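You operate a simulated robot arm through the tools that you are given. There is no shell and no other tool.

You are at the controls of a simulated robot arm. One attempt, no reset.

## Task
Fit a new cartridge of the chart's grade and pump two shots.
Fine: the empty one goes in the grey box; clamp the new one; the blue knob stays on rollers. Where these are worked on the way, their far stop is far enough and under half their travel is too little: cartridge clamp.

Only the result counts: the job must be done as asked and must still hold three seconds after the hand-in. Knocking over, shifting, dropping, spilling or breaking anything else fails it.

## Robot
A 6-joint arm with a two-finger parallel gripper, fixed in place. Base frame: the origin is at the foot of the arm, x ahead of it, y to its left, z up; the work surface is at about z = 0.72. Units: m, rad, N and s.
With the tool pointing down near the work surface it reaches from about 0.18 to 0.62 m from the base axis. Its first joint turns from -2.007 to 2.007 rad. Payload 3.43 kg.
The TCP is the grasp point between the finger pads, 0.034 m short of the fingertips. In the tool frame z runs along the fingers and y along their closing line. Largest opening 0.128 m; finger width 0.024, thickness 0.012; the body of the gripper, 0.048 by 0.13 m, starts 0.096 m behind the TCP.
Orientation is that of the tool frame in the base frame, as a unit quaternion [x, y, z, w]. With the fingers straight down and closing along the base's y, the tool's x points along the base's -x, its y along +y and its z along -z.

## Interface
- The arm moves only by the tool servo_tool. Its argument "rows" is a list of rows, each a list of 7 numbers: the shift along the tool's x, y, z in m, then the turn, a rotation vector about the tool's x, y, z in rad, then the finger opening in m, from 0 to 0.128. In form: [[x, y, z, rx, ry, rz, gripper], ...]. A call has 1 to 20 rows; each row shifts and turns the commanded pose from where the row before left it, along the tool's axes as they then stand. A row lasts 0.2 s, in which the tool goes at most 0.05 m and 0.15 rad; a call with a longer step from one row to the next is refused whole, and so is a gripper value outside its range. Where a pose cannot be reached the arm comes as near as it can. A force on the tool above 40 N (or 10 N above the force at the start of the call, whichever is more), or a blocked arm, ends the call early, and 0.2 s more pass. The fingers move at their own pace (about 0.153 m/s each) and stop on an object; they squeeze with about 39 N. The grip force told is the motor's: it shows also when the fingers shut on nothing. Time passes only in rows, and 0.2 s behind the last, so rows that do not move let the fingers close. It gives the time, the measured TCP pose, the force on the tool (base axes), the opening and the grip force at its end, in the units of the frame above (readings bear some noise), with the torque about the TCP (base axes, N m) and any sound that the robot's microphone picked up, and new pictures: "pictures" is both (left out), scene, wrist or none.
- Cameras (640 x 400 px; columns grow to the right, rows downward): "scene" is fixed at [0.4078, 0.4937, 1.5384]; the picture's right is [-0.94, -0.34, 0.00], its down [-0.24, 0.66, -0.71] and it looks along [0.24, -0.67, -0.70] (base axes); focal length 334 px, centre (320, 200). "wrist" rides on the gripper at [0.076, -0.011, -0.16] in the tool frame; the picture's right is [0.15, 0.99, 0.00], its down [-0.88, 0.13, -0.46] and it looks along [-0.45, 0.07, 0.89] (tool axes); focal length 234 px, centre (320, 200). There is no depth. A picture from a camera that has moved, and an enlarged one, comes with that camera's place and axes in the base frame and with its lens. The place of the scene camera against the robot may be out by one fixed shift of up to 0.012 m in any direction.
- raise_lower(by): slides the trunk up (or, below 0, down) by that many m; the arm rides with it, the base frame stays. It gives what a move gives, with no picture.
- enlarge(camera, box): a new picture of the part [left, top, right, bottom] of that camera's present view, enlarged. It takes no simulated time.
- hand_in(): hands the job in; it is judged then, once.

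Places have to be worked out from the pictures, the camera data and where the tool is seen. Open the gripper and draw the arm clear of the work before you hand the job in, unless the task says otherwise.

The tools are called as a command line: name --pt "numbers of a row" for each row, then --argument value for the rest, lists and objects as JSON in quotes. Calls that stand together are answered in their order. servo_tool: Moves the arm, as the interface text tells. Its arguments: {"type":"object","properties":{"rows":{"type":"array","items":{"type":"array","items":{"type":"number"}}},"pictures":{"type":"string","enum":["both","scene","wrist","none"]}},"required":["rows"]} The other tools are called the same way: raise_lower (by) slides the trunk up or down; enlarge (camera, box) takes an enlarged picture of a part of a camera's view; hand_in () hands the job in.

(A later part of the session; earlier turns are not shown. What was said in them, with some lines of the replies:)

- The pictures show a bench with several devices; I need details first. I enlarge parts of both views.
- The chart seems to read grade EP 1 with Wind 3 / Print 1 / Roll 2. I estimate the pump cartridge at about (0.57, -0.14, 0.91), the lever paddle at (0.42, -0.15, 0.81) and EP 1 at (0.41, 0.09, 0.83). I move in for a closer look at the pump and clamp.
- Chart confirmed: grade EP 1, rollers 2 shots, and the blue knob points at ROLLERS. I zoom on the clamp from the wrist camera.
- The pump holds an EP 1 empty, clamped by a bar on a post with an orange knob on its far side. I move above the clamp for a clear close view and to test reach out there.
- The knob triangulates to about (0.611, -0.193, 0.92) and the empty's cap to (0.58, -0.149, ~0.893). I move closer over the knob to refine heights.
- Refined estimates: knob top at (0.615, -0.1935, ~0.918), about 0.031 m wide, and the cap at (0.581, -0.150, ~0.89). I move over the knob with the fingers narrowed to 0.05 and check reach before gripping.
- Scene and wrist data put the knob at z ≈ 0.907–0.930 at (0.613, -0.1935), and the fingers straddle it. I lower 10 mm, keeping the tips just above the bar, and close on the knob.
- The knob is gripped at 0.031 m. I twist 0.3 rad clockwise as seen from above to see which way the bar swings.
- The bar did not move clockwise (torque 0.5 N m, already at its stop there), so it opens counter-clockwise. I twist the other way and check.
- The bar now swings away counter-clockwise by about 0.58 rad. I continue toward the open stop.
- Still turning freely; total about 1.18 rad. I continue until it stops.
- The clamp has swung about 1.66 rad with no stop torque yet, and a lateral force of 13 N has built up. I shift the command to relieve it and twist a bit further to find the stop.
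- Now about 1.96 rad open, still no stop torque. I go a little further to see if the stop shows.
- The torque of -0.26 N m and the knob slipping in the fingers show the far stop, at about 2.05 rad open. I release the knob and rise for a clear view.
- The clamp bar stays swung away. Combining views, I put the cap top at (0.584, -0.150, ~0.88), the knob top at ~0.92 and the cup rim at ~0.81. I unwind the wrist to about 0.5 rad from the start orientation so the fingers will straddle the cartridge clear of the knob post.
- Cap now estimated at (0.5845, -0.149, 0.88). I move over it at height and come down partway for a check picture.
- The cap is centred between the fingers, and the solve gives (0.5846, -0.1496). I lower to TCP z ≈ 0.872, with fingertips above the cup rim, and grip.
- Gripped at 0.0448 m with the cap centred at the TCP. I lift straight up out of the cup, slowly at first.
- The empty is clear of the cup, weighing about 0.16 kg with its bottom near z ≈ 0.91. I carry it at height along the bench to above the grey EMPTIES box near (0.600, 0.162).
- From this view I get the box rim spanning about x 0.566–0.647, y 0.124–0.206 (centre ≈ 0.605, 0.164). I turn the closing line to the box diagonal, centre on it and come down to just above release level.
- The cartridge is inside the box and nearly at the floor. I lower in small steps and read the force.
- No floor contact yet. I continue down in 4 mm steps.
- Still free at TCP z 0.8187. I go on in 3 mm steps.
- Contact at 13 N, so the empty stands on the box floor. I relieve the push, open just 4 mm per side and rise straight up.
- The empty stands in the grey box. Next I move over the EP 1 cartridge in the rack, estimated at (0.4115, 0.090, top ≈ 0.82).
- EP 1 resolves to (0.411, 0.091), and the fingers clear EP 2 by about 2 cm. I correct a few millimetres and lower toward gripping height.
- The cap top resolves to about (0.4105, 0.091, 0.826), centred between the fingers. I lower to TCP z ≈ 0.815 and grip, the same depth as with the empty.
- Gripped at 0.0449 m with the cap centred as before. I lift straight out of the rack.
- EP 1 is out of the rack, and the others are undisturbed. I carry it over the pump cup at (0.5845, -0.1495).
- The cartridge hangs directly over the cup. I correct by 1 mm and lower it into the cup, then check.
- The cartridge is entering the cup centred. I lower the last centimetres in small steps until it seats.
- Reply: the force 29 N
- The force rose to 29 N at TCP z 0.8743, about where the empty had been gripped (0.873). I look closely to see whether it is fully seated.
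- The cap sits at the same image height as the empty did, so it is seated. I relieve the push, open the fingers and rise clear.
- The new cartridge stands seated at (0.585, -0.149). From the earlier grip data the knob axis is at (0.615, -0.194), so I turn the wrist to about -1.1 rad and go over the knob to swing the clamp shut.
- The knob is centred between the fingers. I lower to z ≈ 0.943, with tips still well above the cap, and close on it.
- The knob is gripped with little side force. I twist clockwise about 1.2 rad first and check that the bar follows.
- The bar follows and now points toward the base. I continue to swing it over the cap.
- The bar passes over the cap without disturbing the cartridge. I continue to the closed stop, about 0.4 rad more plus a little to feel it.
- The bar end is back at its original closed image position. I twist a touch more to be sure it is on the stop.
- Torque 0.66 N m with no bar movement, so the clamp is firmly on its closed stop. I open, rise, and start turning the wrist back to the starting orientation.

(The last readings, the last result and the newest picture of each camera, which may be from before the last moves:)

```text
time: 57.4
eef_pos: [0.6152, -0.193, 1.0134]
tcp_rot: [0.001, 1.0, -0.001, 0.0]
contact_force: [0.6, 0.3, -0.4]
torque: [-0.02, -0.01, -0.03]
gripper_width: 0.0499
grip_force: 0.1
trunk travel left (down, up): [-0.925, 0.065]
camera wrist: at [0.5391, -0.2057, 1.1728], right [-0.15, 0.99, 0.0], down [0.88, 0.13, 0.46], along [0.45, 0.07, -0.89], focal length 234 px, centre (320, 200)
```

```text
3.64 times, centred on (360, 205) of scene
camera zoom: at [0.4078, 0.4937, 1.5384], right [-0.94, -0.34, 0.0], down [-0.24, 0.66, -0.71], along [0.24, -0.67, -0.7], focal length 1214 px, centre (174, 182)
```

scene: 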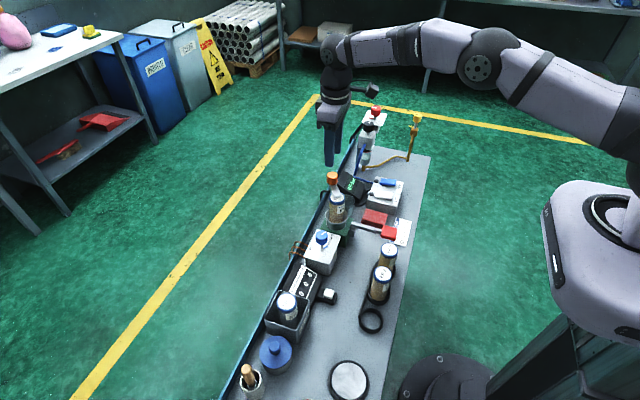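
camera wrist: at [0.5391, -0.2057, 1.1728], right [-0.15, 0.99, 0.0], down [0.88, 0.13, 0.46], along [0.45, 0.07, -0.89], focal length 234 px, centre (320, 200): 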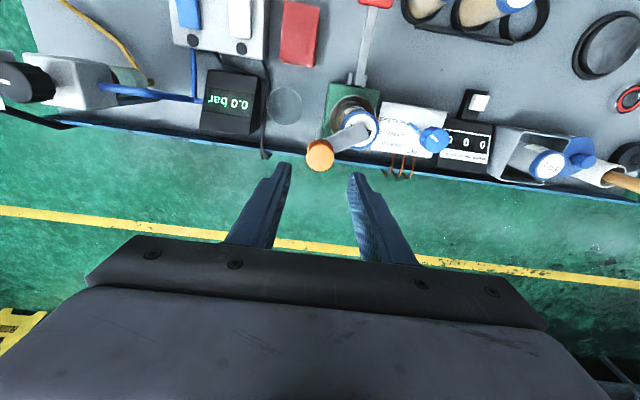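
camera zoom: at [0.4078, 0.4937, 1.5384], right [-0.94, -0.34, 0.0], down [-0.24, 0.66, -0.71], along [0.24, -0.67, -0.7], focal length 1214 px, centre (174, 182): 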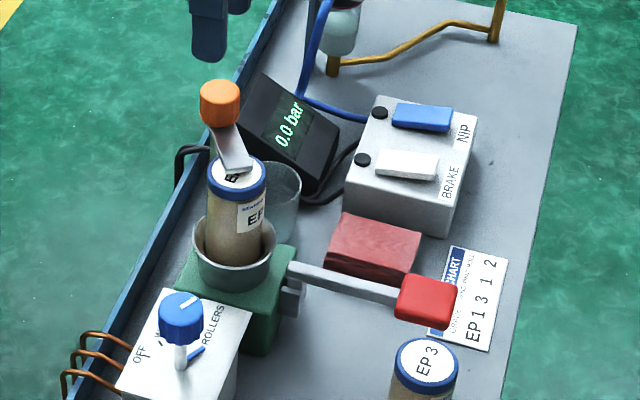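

The clamp is closed over the new cartridge. Next I move back over the red lever paddle at about (0.423, -0.147, 0.805) with the fingers closing, and look at it up close.

servo_tool --pt "0.0383 0.0092 0 0 0 0 0.04" --pt "0.0383 0.0092 0 0 0 0 0.03" --pt "0.0383 0.0092 0 0 0 0 0.02" --pt "0.0383 0.0092 0 0 0 0 0.01" --pt "0.0383 0.0092 0 0 0 0 0.0" --pt "0 0 0.037 0 0 0 0.0" --pt "0 0 0.037 0 0 0 0.0" --pt "0 0 0.03 0 0 0 0.0" --pt "0 0 0 0 0 0 0.0" --pictures "both"

enlarge --camera "scene" --box '[320, 170, 440, 260]'

enlarge --camera "wrist" --box '[220, 90, 420, 230]'

```text
time: 59.4
eef_pos: [0.4235, -0.1482, 0.9092]
tcp_rot: [0.001, 1.0, 0.0, 0.0]
contact_force: [0.0, 0.3, -0.7]
torque: [-0.03, -0.02, -0.01]
gripper_width: 0.0001
grip_force: 32.7
trunk travel left (down, up): [-0.925, 0.065]
camera wrist: at [0.3475, -0.1591, 1.0681], right [-0.14, 0.99, 0.0], down [0.88, 0.13, 0.46], along [0.45, 0.07, -0.89], focal length 234 px, centre (320, 200)
```

scene: 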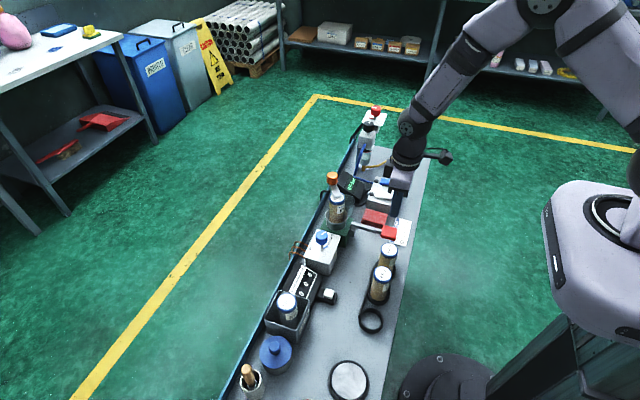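
wrist: 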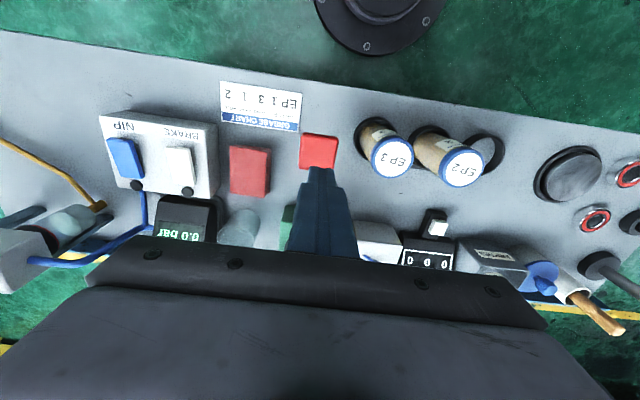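

```text
4.44 times, centred on (380, 215) of scene
camera zoom: at [0.4078, 0.4937, 1.5384], right [-0.94, -0.34, 0.0], down [-0.24, 0.66, -0.71], along [0.24, -0.67, -0.7], focal length 1483 px, centre (53, 133)
```

zoom: 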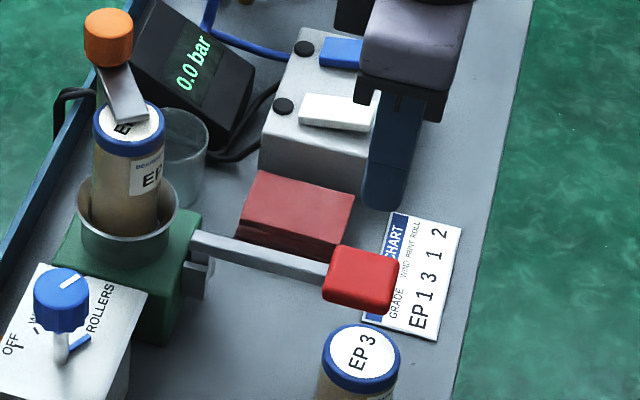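

```text
2.86 times, centred on (320, 160) of wrist
camera zoom: at [0.3475, -0.1591, 1.0681], right [-0.14, 0.99, 0.0], down [0.88, 0.13, 0.46], along [0.45, 0.07, -0.89], focal length 669 px, centre (320, 314)
```

zoom: 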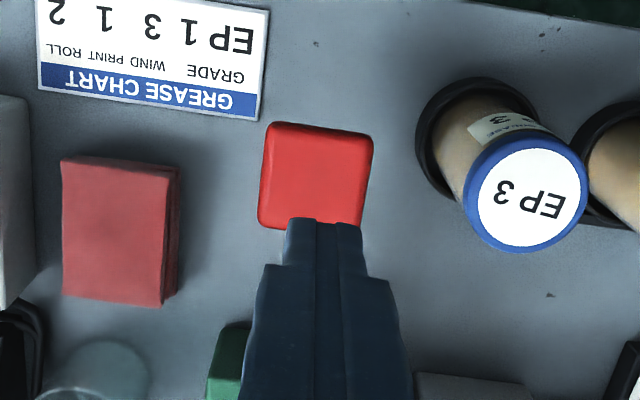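

The fingers are aligned over the paddle at about (0.420, -0.149). I lower until contact and begin pressing in small steps.

servo_tool --pt "0.002 -0.0005 0.03 0 0 0 0.0" --pt "0.001 0 0.025 0 0 0 0.0" --pt "0 0 0.01 0 0 0 0.0" --pt "0 0 0 0 0 0 0.0" --pictures "both"

enlarge --camera "scene" --box '[320, 170, 440, 260]'

enlarge --camera "wrist" --box '[220, 90, 420, 230]'

```text
time: 60.4
eef_pos: [0.4203, -0.1489, 0.8451]
tcp_rot: [0.002, 1.0, 0.001, 0.001]
contact_force: [0.2, -0.5, -0.5]
torque: [-0.01, 0.0, -0.04]
gripper_width: 0.0004
grip_force: 33.3
trunk travel left (down, up): [-0.925, 0.065]
camera wrist: at [0.3448, -0.1603, 1.0038], right [-0.14, 0.99, 0.0], down [0.88, 0.13, 0.46], along [0.45, 0.07, -0.89], focal length 234 px, centre (320, 200)
```

scene: 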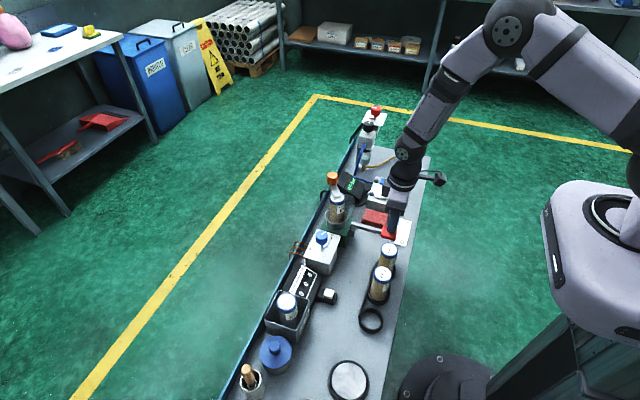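
wrist: 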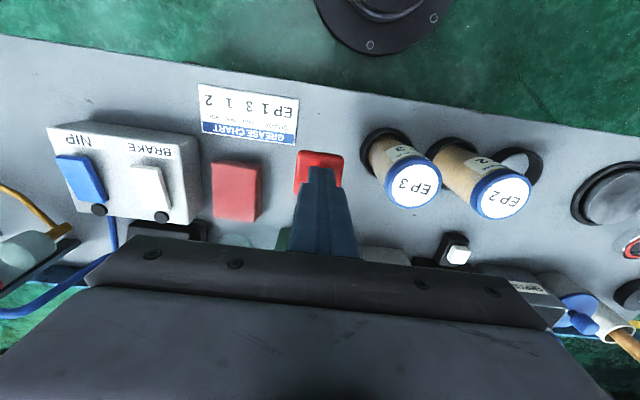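

```text
4.44 times, centred on (380, 215) of scene
camera zoom: at [0.4078, 0.4937, 1.5384], right [-0.94, -0.34, 0.0], down [-0.24, 0.66, -0.71], along [0.24, -0.67, -0.7], focal length 1483 px, centre (53, 133)
```

zoom: 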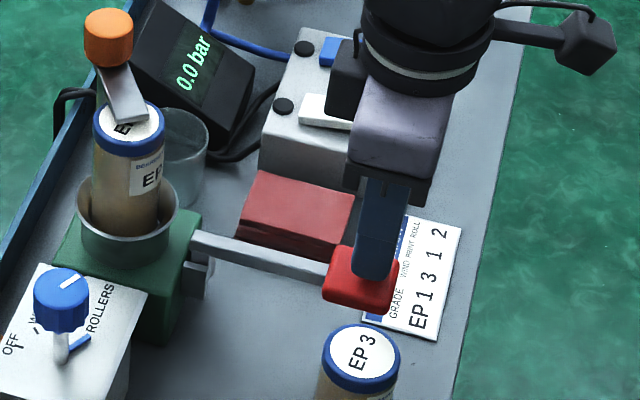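

```text
2.86 times, centred on (320, 160) of wrist
camera zoom: at [0.3448, -0.1603, 1.0038], right [-0.14, 0.99, 0.0], down [0.88, 0.13, 0.46], along [0.45, 0.07, -0.89], focal length 669 px, centre (320, 314)
```

zoom: 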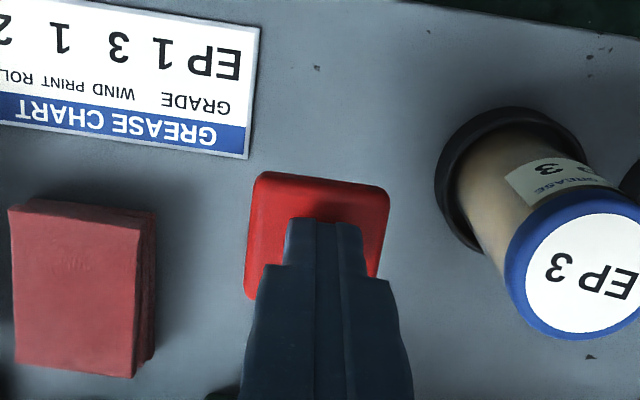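

The tips are just above the paddle. I press down 20 mm and read the force.

servo_tool --pt "0 0 0.01 0 0 0 0.0" --pt "0 0 0.01 0 0 0 0.0" --pt "0 0 0 0 0 0 0.0" --pictures "both"

enlarge --camera "scene" --box '[320, 170, 440, 260]'

enlarge --camera "scene" --box '[270, 250, 350, 310]'

```text
time: 61.2
eef_pos: [0.4207, -0.1483, 0.8249]
tcp_rot: [0.001, 1.0, 0.0, 0.0]
contact_force: [-3.3, 0.4, 4.1]
torque: [-0.05, 0.03, -0.03]
gripper_width: 0.0
grip_force: 33.2
trunk travel left (down, up): [-0.925, 0.065]
camera wrist: at [0.3444, -0.1601, 0.9834], right [-0.14, 0.99, 0.0], down [0.88, 0.13, 0.46], along [0.45, 0.07, -0.89], focal length 234 px, centre (320, 200)
```

scene: 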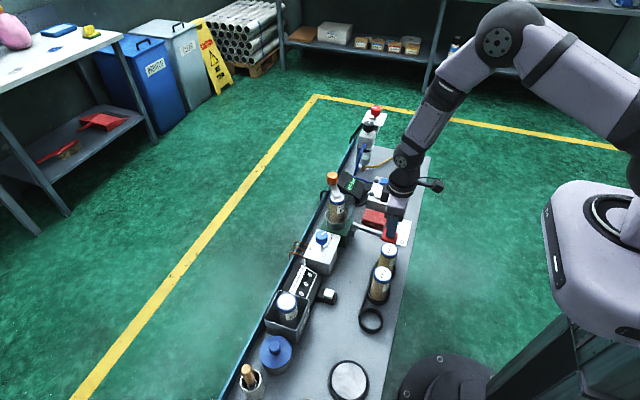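
wrist: 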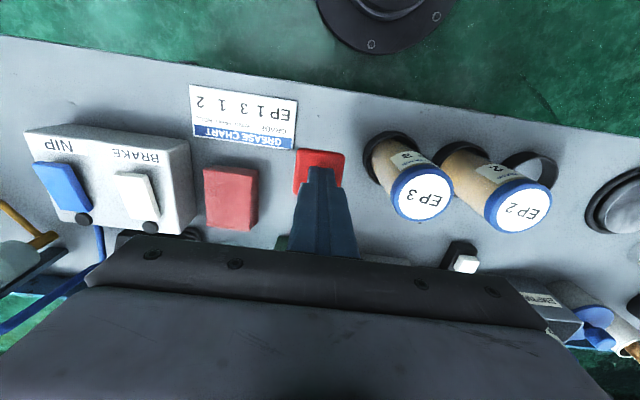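

```text
4.44 times, centred on (380, 215) of scene
camera zoom: at [0.4078, 0.4937, 1.5384], right [-0.94, -0.34, 0.0], down [-0.24, 0.66, -0.71], along [0.24, -0.67, -0.7], focal length 1483 px, centre (53, 133)
```

zoom: 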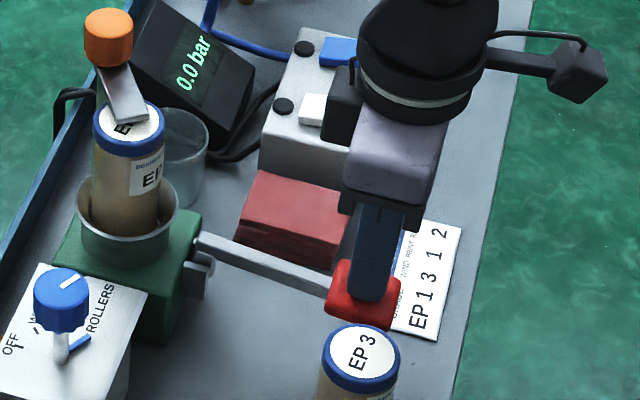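

```text
6.67 times, centred on (310, 280) of scene
camera zoom: at [0.4078, 0.4937, 1.5384], right [-0.94, -0.34, 0.0], down [-0.24, 0.66, -0.71], along [0.24, -0.67, -0.7], focal length 2225 px, centre (387, -333)
```

zoom: 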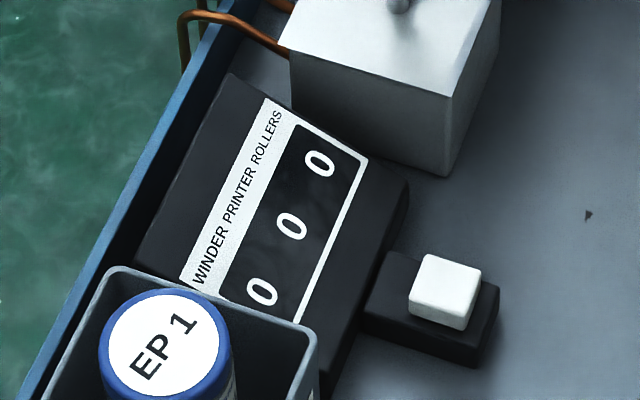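

The lever moves with about 4 N. I keep pressing toward its lower stop.

servo_tool --pt "0 0 0.01 0 0 0 0.0" --pt "0 0 0.01 0 0 0 0.0" --pt "0 0 0 0 0 0 0.0" --pictures "both"

enlarge --camera "scene" --box '[320, 170, 440, 260]'

enlarge --camera "scene" --box '[270, 250, 350, 310]'

```text
time: 62.0
eef_pos: [0.4193, -0.148, 0.8052]
tcp_rot: [0.0, 1.0, 0.0, 0.0]
contact_force: [-5.9, -0.9, 7.7]
torque: [-0.01, 0.11, 0.02]
gripper_width: 0.0001
grip_force: 33.3
trunk travel left (down, up): [-0.925, 0.065]
camera wrist: at [0.3437, -0.1596, 0.9636], right [-0.14, 0.99, 0.0], down [0.88, 0.13, 0.46], along [0.45, 0.07, -0.89], focal length 234 px, centre (320, 200)
```

scene: 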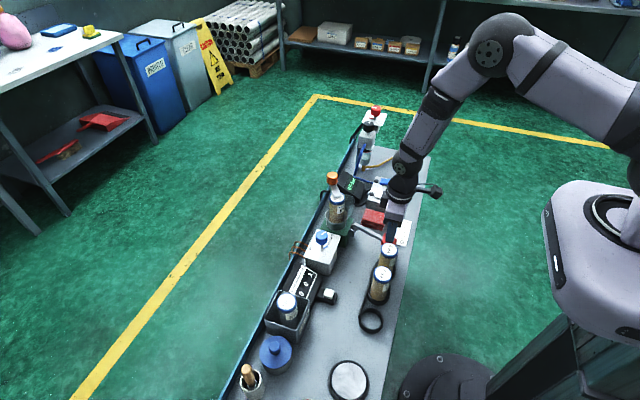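
wrist: 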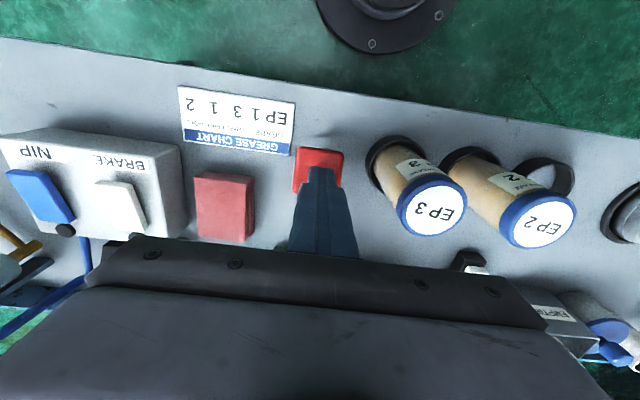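

```text
4.44 times, centred on (380, 215) of scene
camera zoom: at [0.4078, 0.4937, 1.5384], right [-0.94, -0.34, 0.0], down [-0.24, 0.66, -0.71], along [0.24, -0.67, -0.7], focal length 1483 px, centre (53, 133)
```

zoom: 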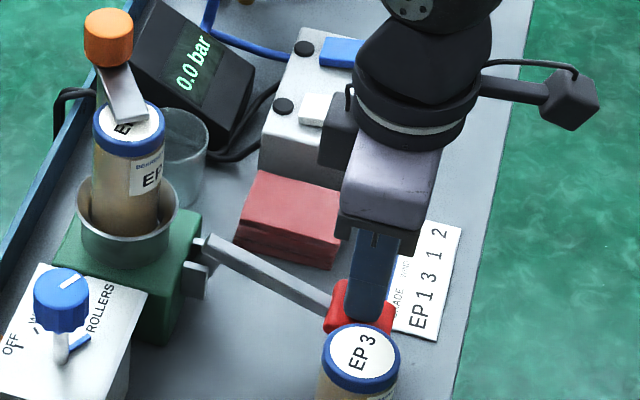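

```text
6.67 times, centred on (310, 280) of scene
camera zoom: at [0.4078, 0.4937, 1.5384], right [-0.94, -0.34, 0.0], down [-0.24, 0.66, -0.71], along [0.24, -0.67, -0.7], focal length 2225 px, centre (387, -333)
```

zoom: 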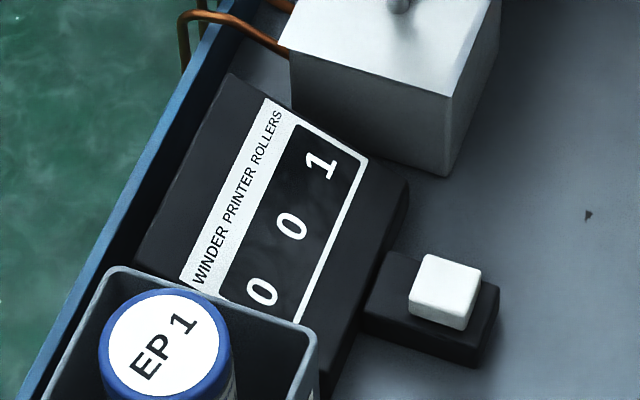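

The ROLLERS counter now shows 1. I let the lever return fully up before the second stroke.

servo_tool --pt "0 0 -0.02 0 0 0 0.0" --pt "0 0 -0.03 0 0 0 0.0" --pt "0 0 -0.01 0 0 0 0.0" --pt "0 0 0 0 0 0 0.0" --pt "0 0 0 0 0 0 0.0" --pictures "both"

enlarge --camera "scene" --box '[320, 170, 440, 260]'

enlarge --camera "scene" --box '[270, 250, 350, 310]'

```text
time: 63.2
eef_pos: [0.4192, -0.1485, 0.8647]
tcp_rot: [0.002, 1.0, 0.0, 0.001]
contact_force: [-0.1, -0.1, 0.3]
torque: [-0.03, 0.01, 0.02]
gripper_width: 0.0003
grip_force: 32.7
trunk travel left (down, up): [-0.925, 0.065]
camera wrist: at [0.3447, -0.1601, 1.0238], right [-0.14, 0.99, 0.0], down [0.88, 0.13, 0.46], along [0.45, 0.07, -0.89], focal length 234 px, centre (320, 200)
```

scene: 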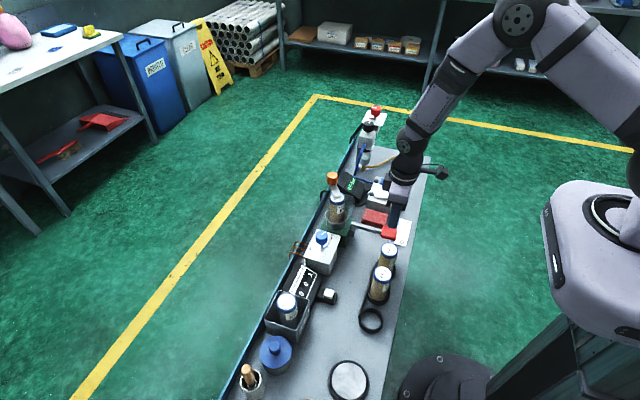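
wrist: 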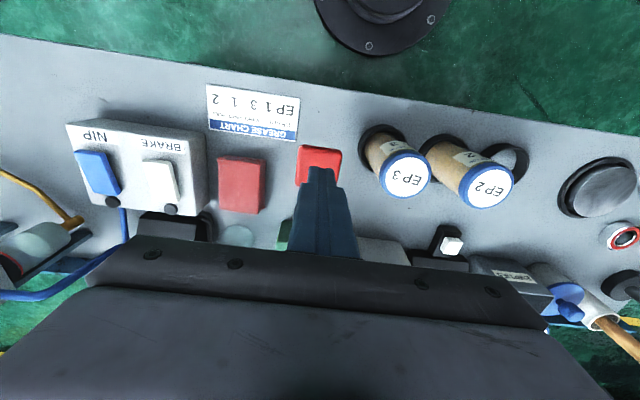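

```text
4.44 times, centred on (380, 215) of scene
camera zoom: at [0.4078, 0.4937, 1.5384], right [-0.94, -0.34, 0.0], down [-0.24, 0.66, -0.71], along [0.24, -0.67, -0.7], focal length 1483 px, centre (53, 133)
```

zoom: 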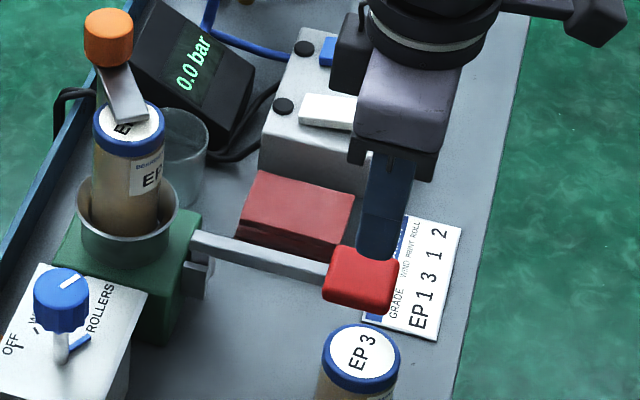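

```text
6.67 times, centred on (310, 280) of scene
camera zoom: at [0.4078, 0.4937, 1.5384], right [-0.94, -0.34, 0.0], down [-0.24, 0.66, -0.71], along [0.24, -0.67, -0.7], focal length 2225 px, centre (387, -333)
```

zoom: 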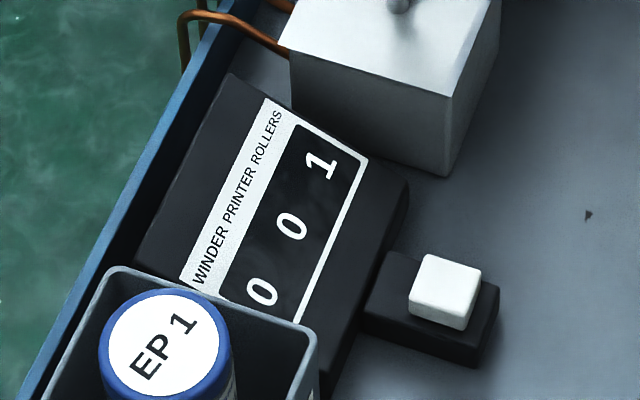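

The lever is back up and the counter holds at 1. I make the second stroke to the same depth.

servo_tool --pt "0 0 0.02 0 0 0 0.0" --pt "0 0 0.015 0 0 0 0.0" --pt "0 0 0.01 0 0 0 0.0" --pt "0 0 0.01 0 0 0 0.0" --pt "0 0 0.006 0 0 0 0.0" --pt "0 0 0 0 0 0 0.0" --pictures "both"

enlarge --camera "scene" --box '[270, 250, 350, 310]'

enlarge --camera "scene" --box '[320, 170, 440, 260]'

```text
time: 64.6
eef_pos: [0.42, -0.1479, 0.8052]
tcp_rot: [0.001, 1.0, 0.0, 0.0]
contact_force: [-5.5, -0.3, 7.4]
torque: [0.0, 0.12, -0.01]
gripper_width: 0.0
grip_force: 33.5
trunk travel left (down, up): [-0.925, 0.065]
camera wrist: at [0.3434, -0.1598, 0.9626], right [-0.14, 0.99, 0.0], down [0.88, 0.13, 0.46], along [0.45, 0.07, -0.89], focal length 234 px, centre (320, 200)
```

scene: 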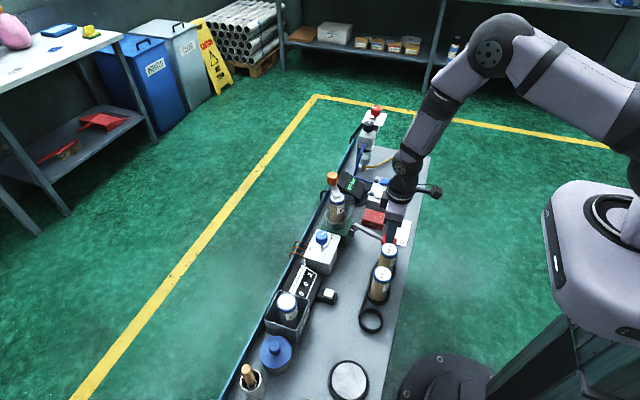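
wrist: 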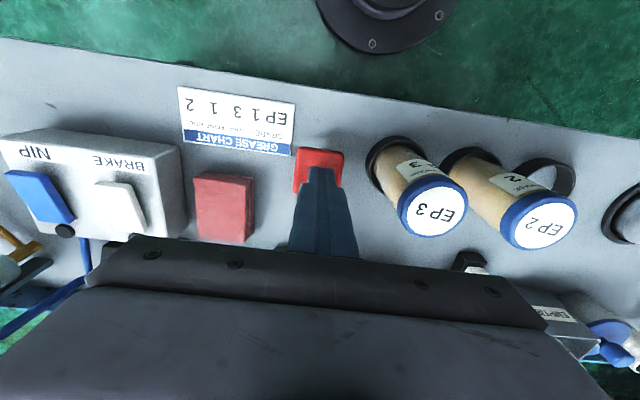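

```text
6.67 times, centred on (310, 280) of scene
camera zoom: at [0.4078, 0.4937, 1.5384], right [-0.94, -0.34, 0.0], down [-0.24, 0.66, -0.71], along [0.24, -0.67, -0.7], focal length 2225 px, centre (387, -333)
```

zoom: 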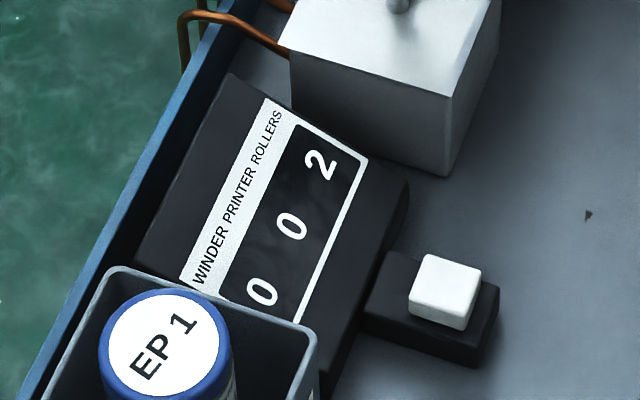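

```text
4.44 times, centred on (380, 215) of scene
camera zoom: at [0.4078, 0.4937, 1.5384], right [-0.94, -0.34, 0.0], down [-0.24, 0.66, -0.71], along [0.24, -0.67, -0.7], focal length 1483 px, centre (53, 133)
```

zoom: 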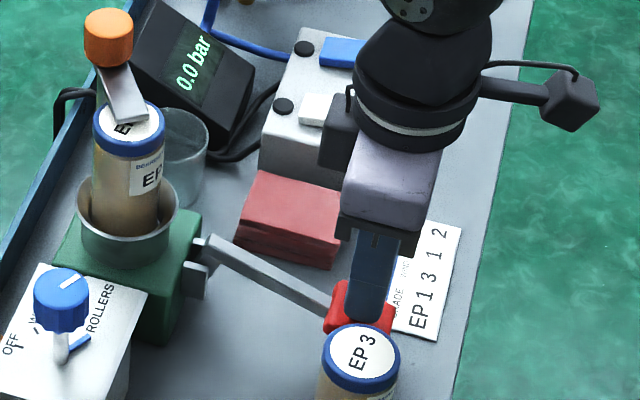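

The ROLLERS counter now shows 2. I let the lever up, rise well clear and open the gripper in free air.

servo_tool --pt "0 0 -0.02 0 0 0 0.0" --pt "0 0 -0.03 0 0 0 0.0" --pt "0 0 -0.04 0 0 0 0.0" --pt "0 0 -0.045 0 0 0 0.0" --pt "0 0 -0.045 0 0 0 0.03" --pt "0 0 -0.045 0 0 0 0.06" --pt "0 0 -0.045 0 0 0 0.1" --pt "0 0 0 0 0 0 0.1" --pt "0 0 0 0 0 0 0.1" --pictures "both"

enlarge --camera "scene" --box '[290, 150, 430, 260]'

enlarge --camera "scene" --box '[240, 220, 400, 350]'

enlarge --camera "wrist" --box '[180, 60, 460, 235]'

```text
time: 66.6
eef_pos: [0.4204, -0.1482, 1.0742]
tcp_rot: [0.001, 1.0, 0.0, 0.0]
contact_force: [-0.2, 0.4, -0.1]
torque: [0.0, 0.0, -0.01]
gripper_width: 0.0997
grip_force: 0.1
trunk travel left (down, up): [-0.925, 0.065]
camera wrist: at [0.3436, -0.1602, 1.2337], right [-0.14, 0.99, 0.0], down [0.88, 0.13, 0.46], along [0.45, 0.07, -0.89], focal length 234 px, centre (320, 200)
```

scene: 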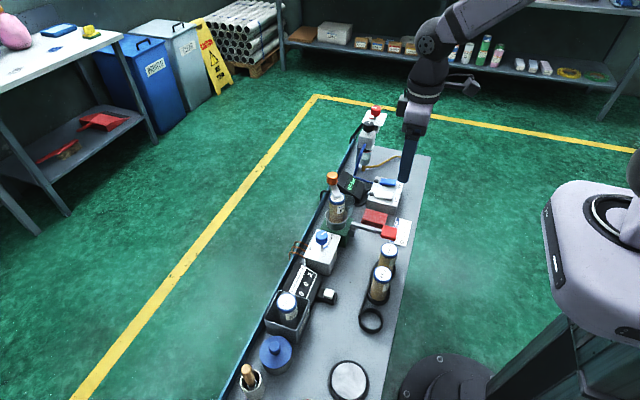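
wrist: 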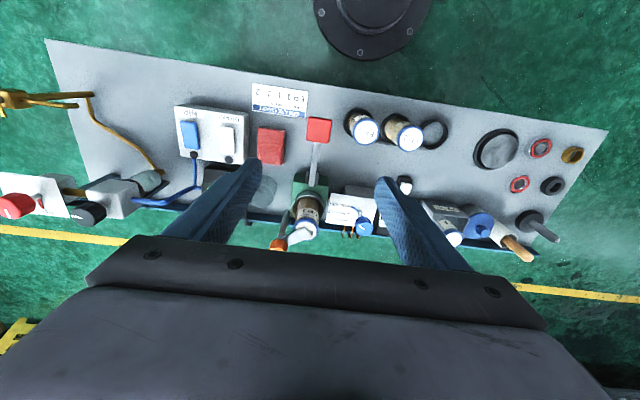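

```text
3.64 times, centred on (360, 205) of scene
camera zoom: at [0.4078, 0.4937, 1.5384], right [-0.94, -0.34, 0.0], down [-0.24, 0.66, -0.71], along [0.24, -0.67, -0.7], focal length 1214 px, centre (174, 182)
```

zoom: 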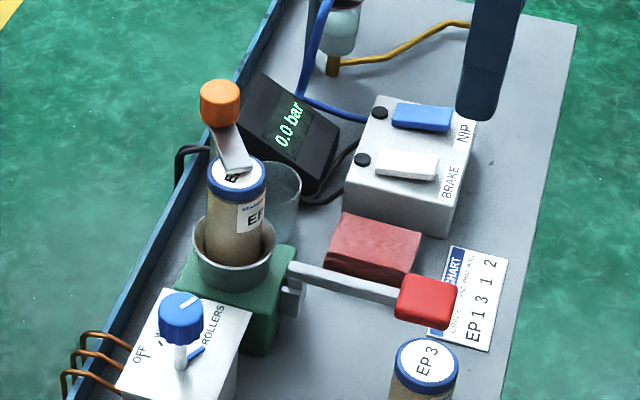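

```text
3.08 times, centred on (320, 285) of scene
camera zoom: at [0.4078, 0.4937, 1.5384], right [-0.94, -0.34, 0.0], down [-0.24, 0.66, -0.71], along [0.24, -0.67, -0.7], focal length 1027 px, centre (320, -62)
```

zoom: 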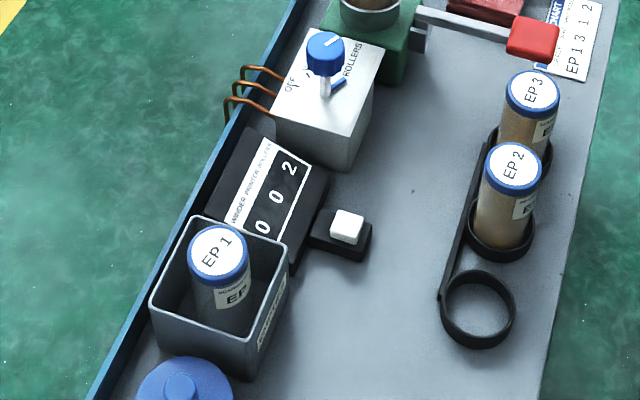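

```text
2.29 times, centred on (320, 148) of wrist
camera zoom: at [0.3436, -0.1602, 1.2337], right [-0.14, 0.99, 0.0], down [0.88, 0.13, 0.46], along [0.45, 0.07, -0.89], focal length 535 px, centre (320, 320)
```

zoom: 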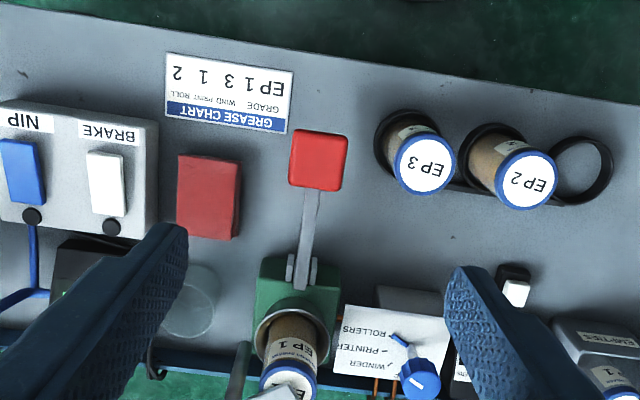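

The counter reads 0-0-2, the knob is on ROLLERS and the empty is in the box. I compare the clamp closely with its original closed view before handing in.

enlarge --camera "scene" --box '[310, 160, 390, 210]'

```text
8.00 times, centred on (350, 185) of scene
camera zoom: at [0.4078, 0.4937, 1.5384], right [-0.94, -0.34, 0.0], down [-0.24, 0.66, -0.71], along [0.24, -0.67, -0.7], focal length 2670 px, centre (80, 320)
```

zoom: 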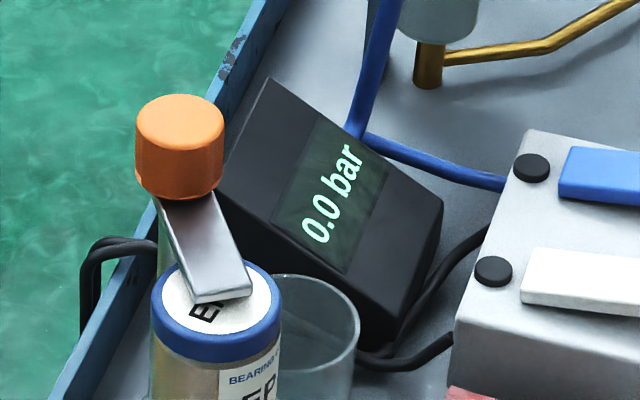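

The clamp matches its original closed position exactly, the arm is well clear and the gripper is open. I hand in the job.

hand_in

```text
The job is handed in.
```

The job is done and handed in; I haven't seen a verdict on it.

- **Cartridge:** the chart calls for grade EP 1. The empty EP 1 stands upright in the grey box, and a new EP 1 from the rack is seated in the pump.
- **Clamp:** I opened it to its far stop to change cartridges. It is now back on its closed stop, matching the picture of its original position.
- **Shots:** I pumped two, and the counter reads 0-0-2 with both on ROLLERS. I pressed the lever until each shot counted, not to its lower stop.
- **Blue knob:** I didn't touch it, and it still points at ROLLERS.

In the last pictures nothing else had moved or been knocked over. The arm was clear and the gripper open when I handed in.
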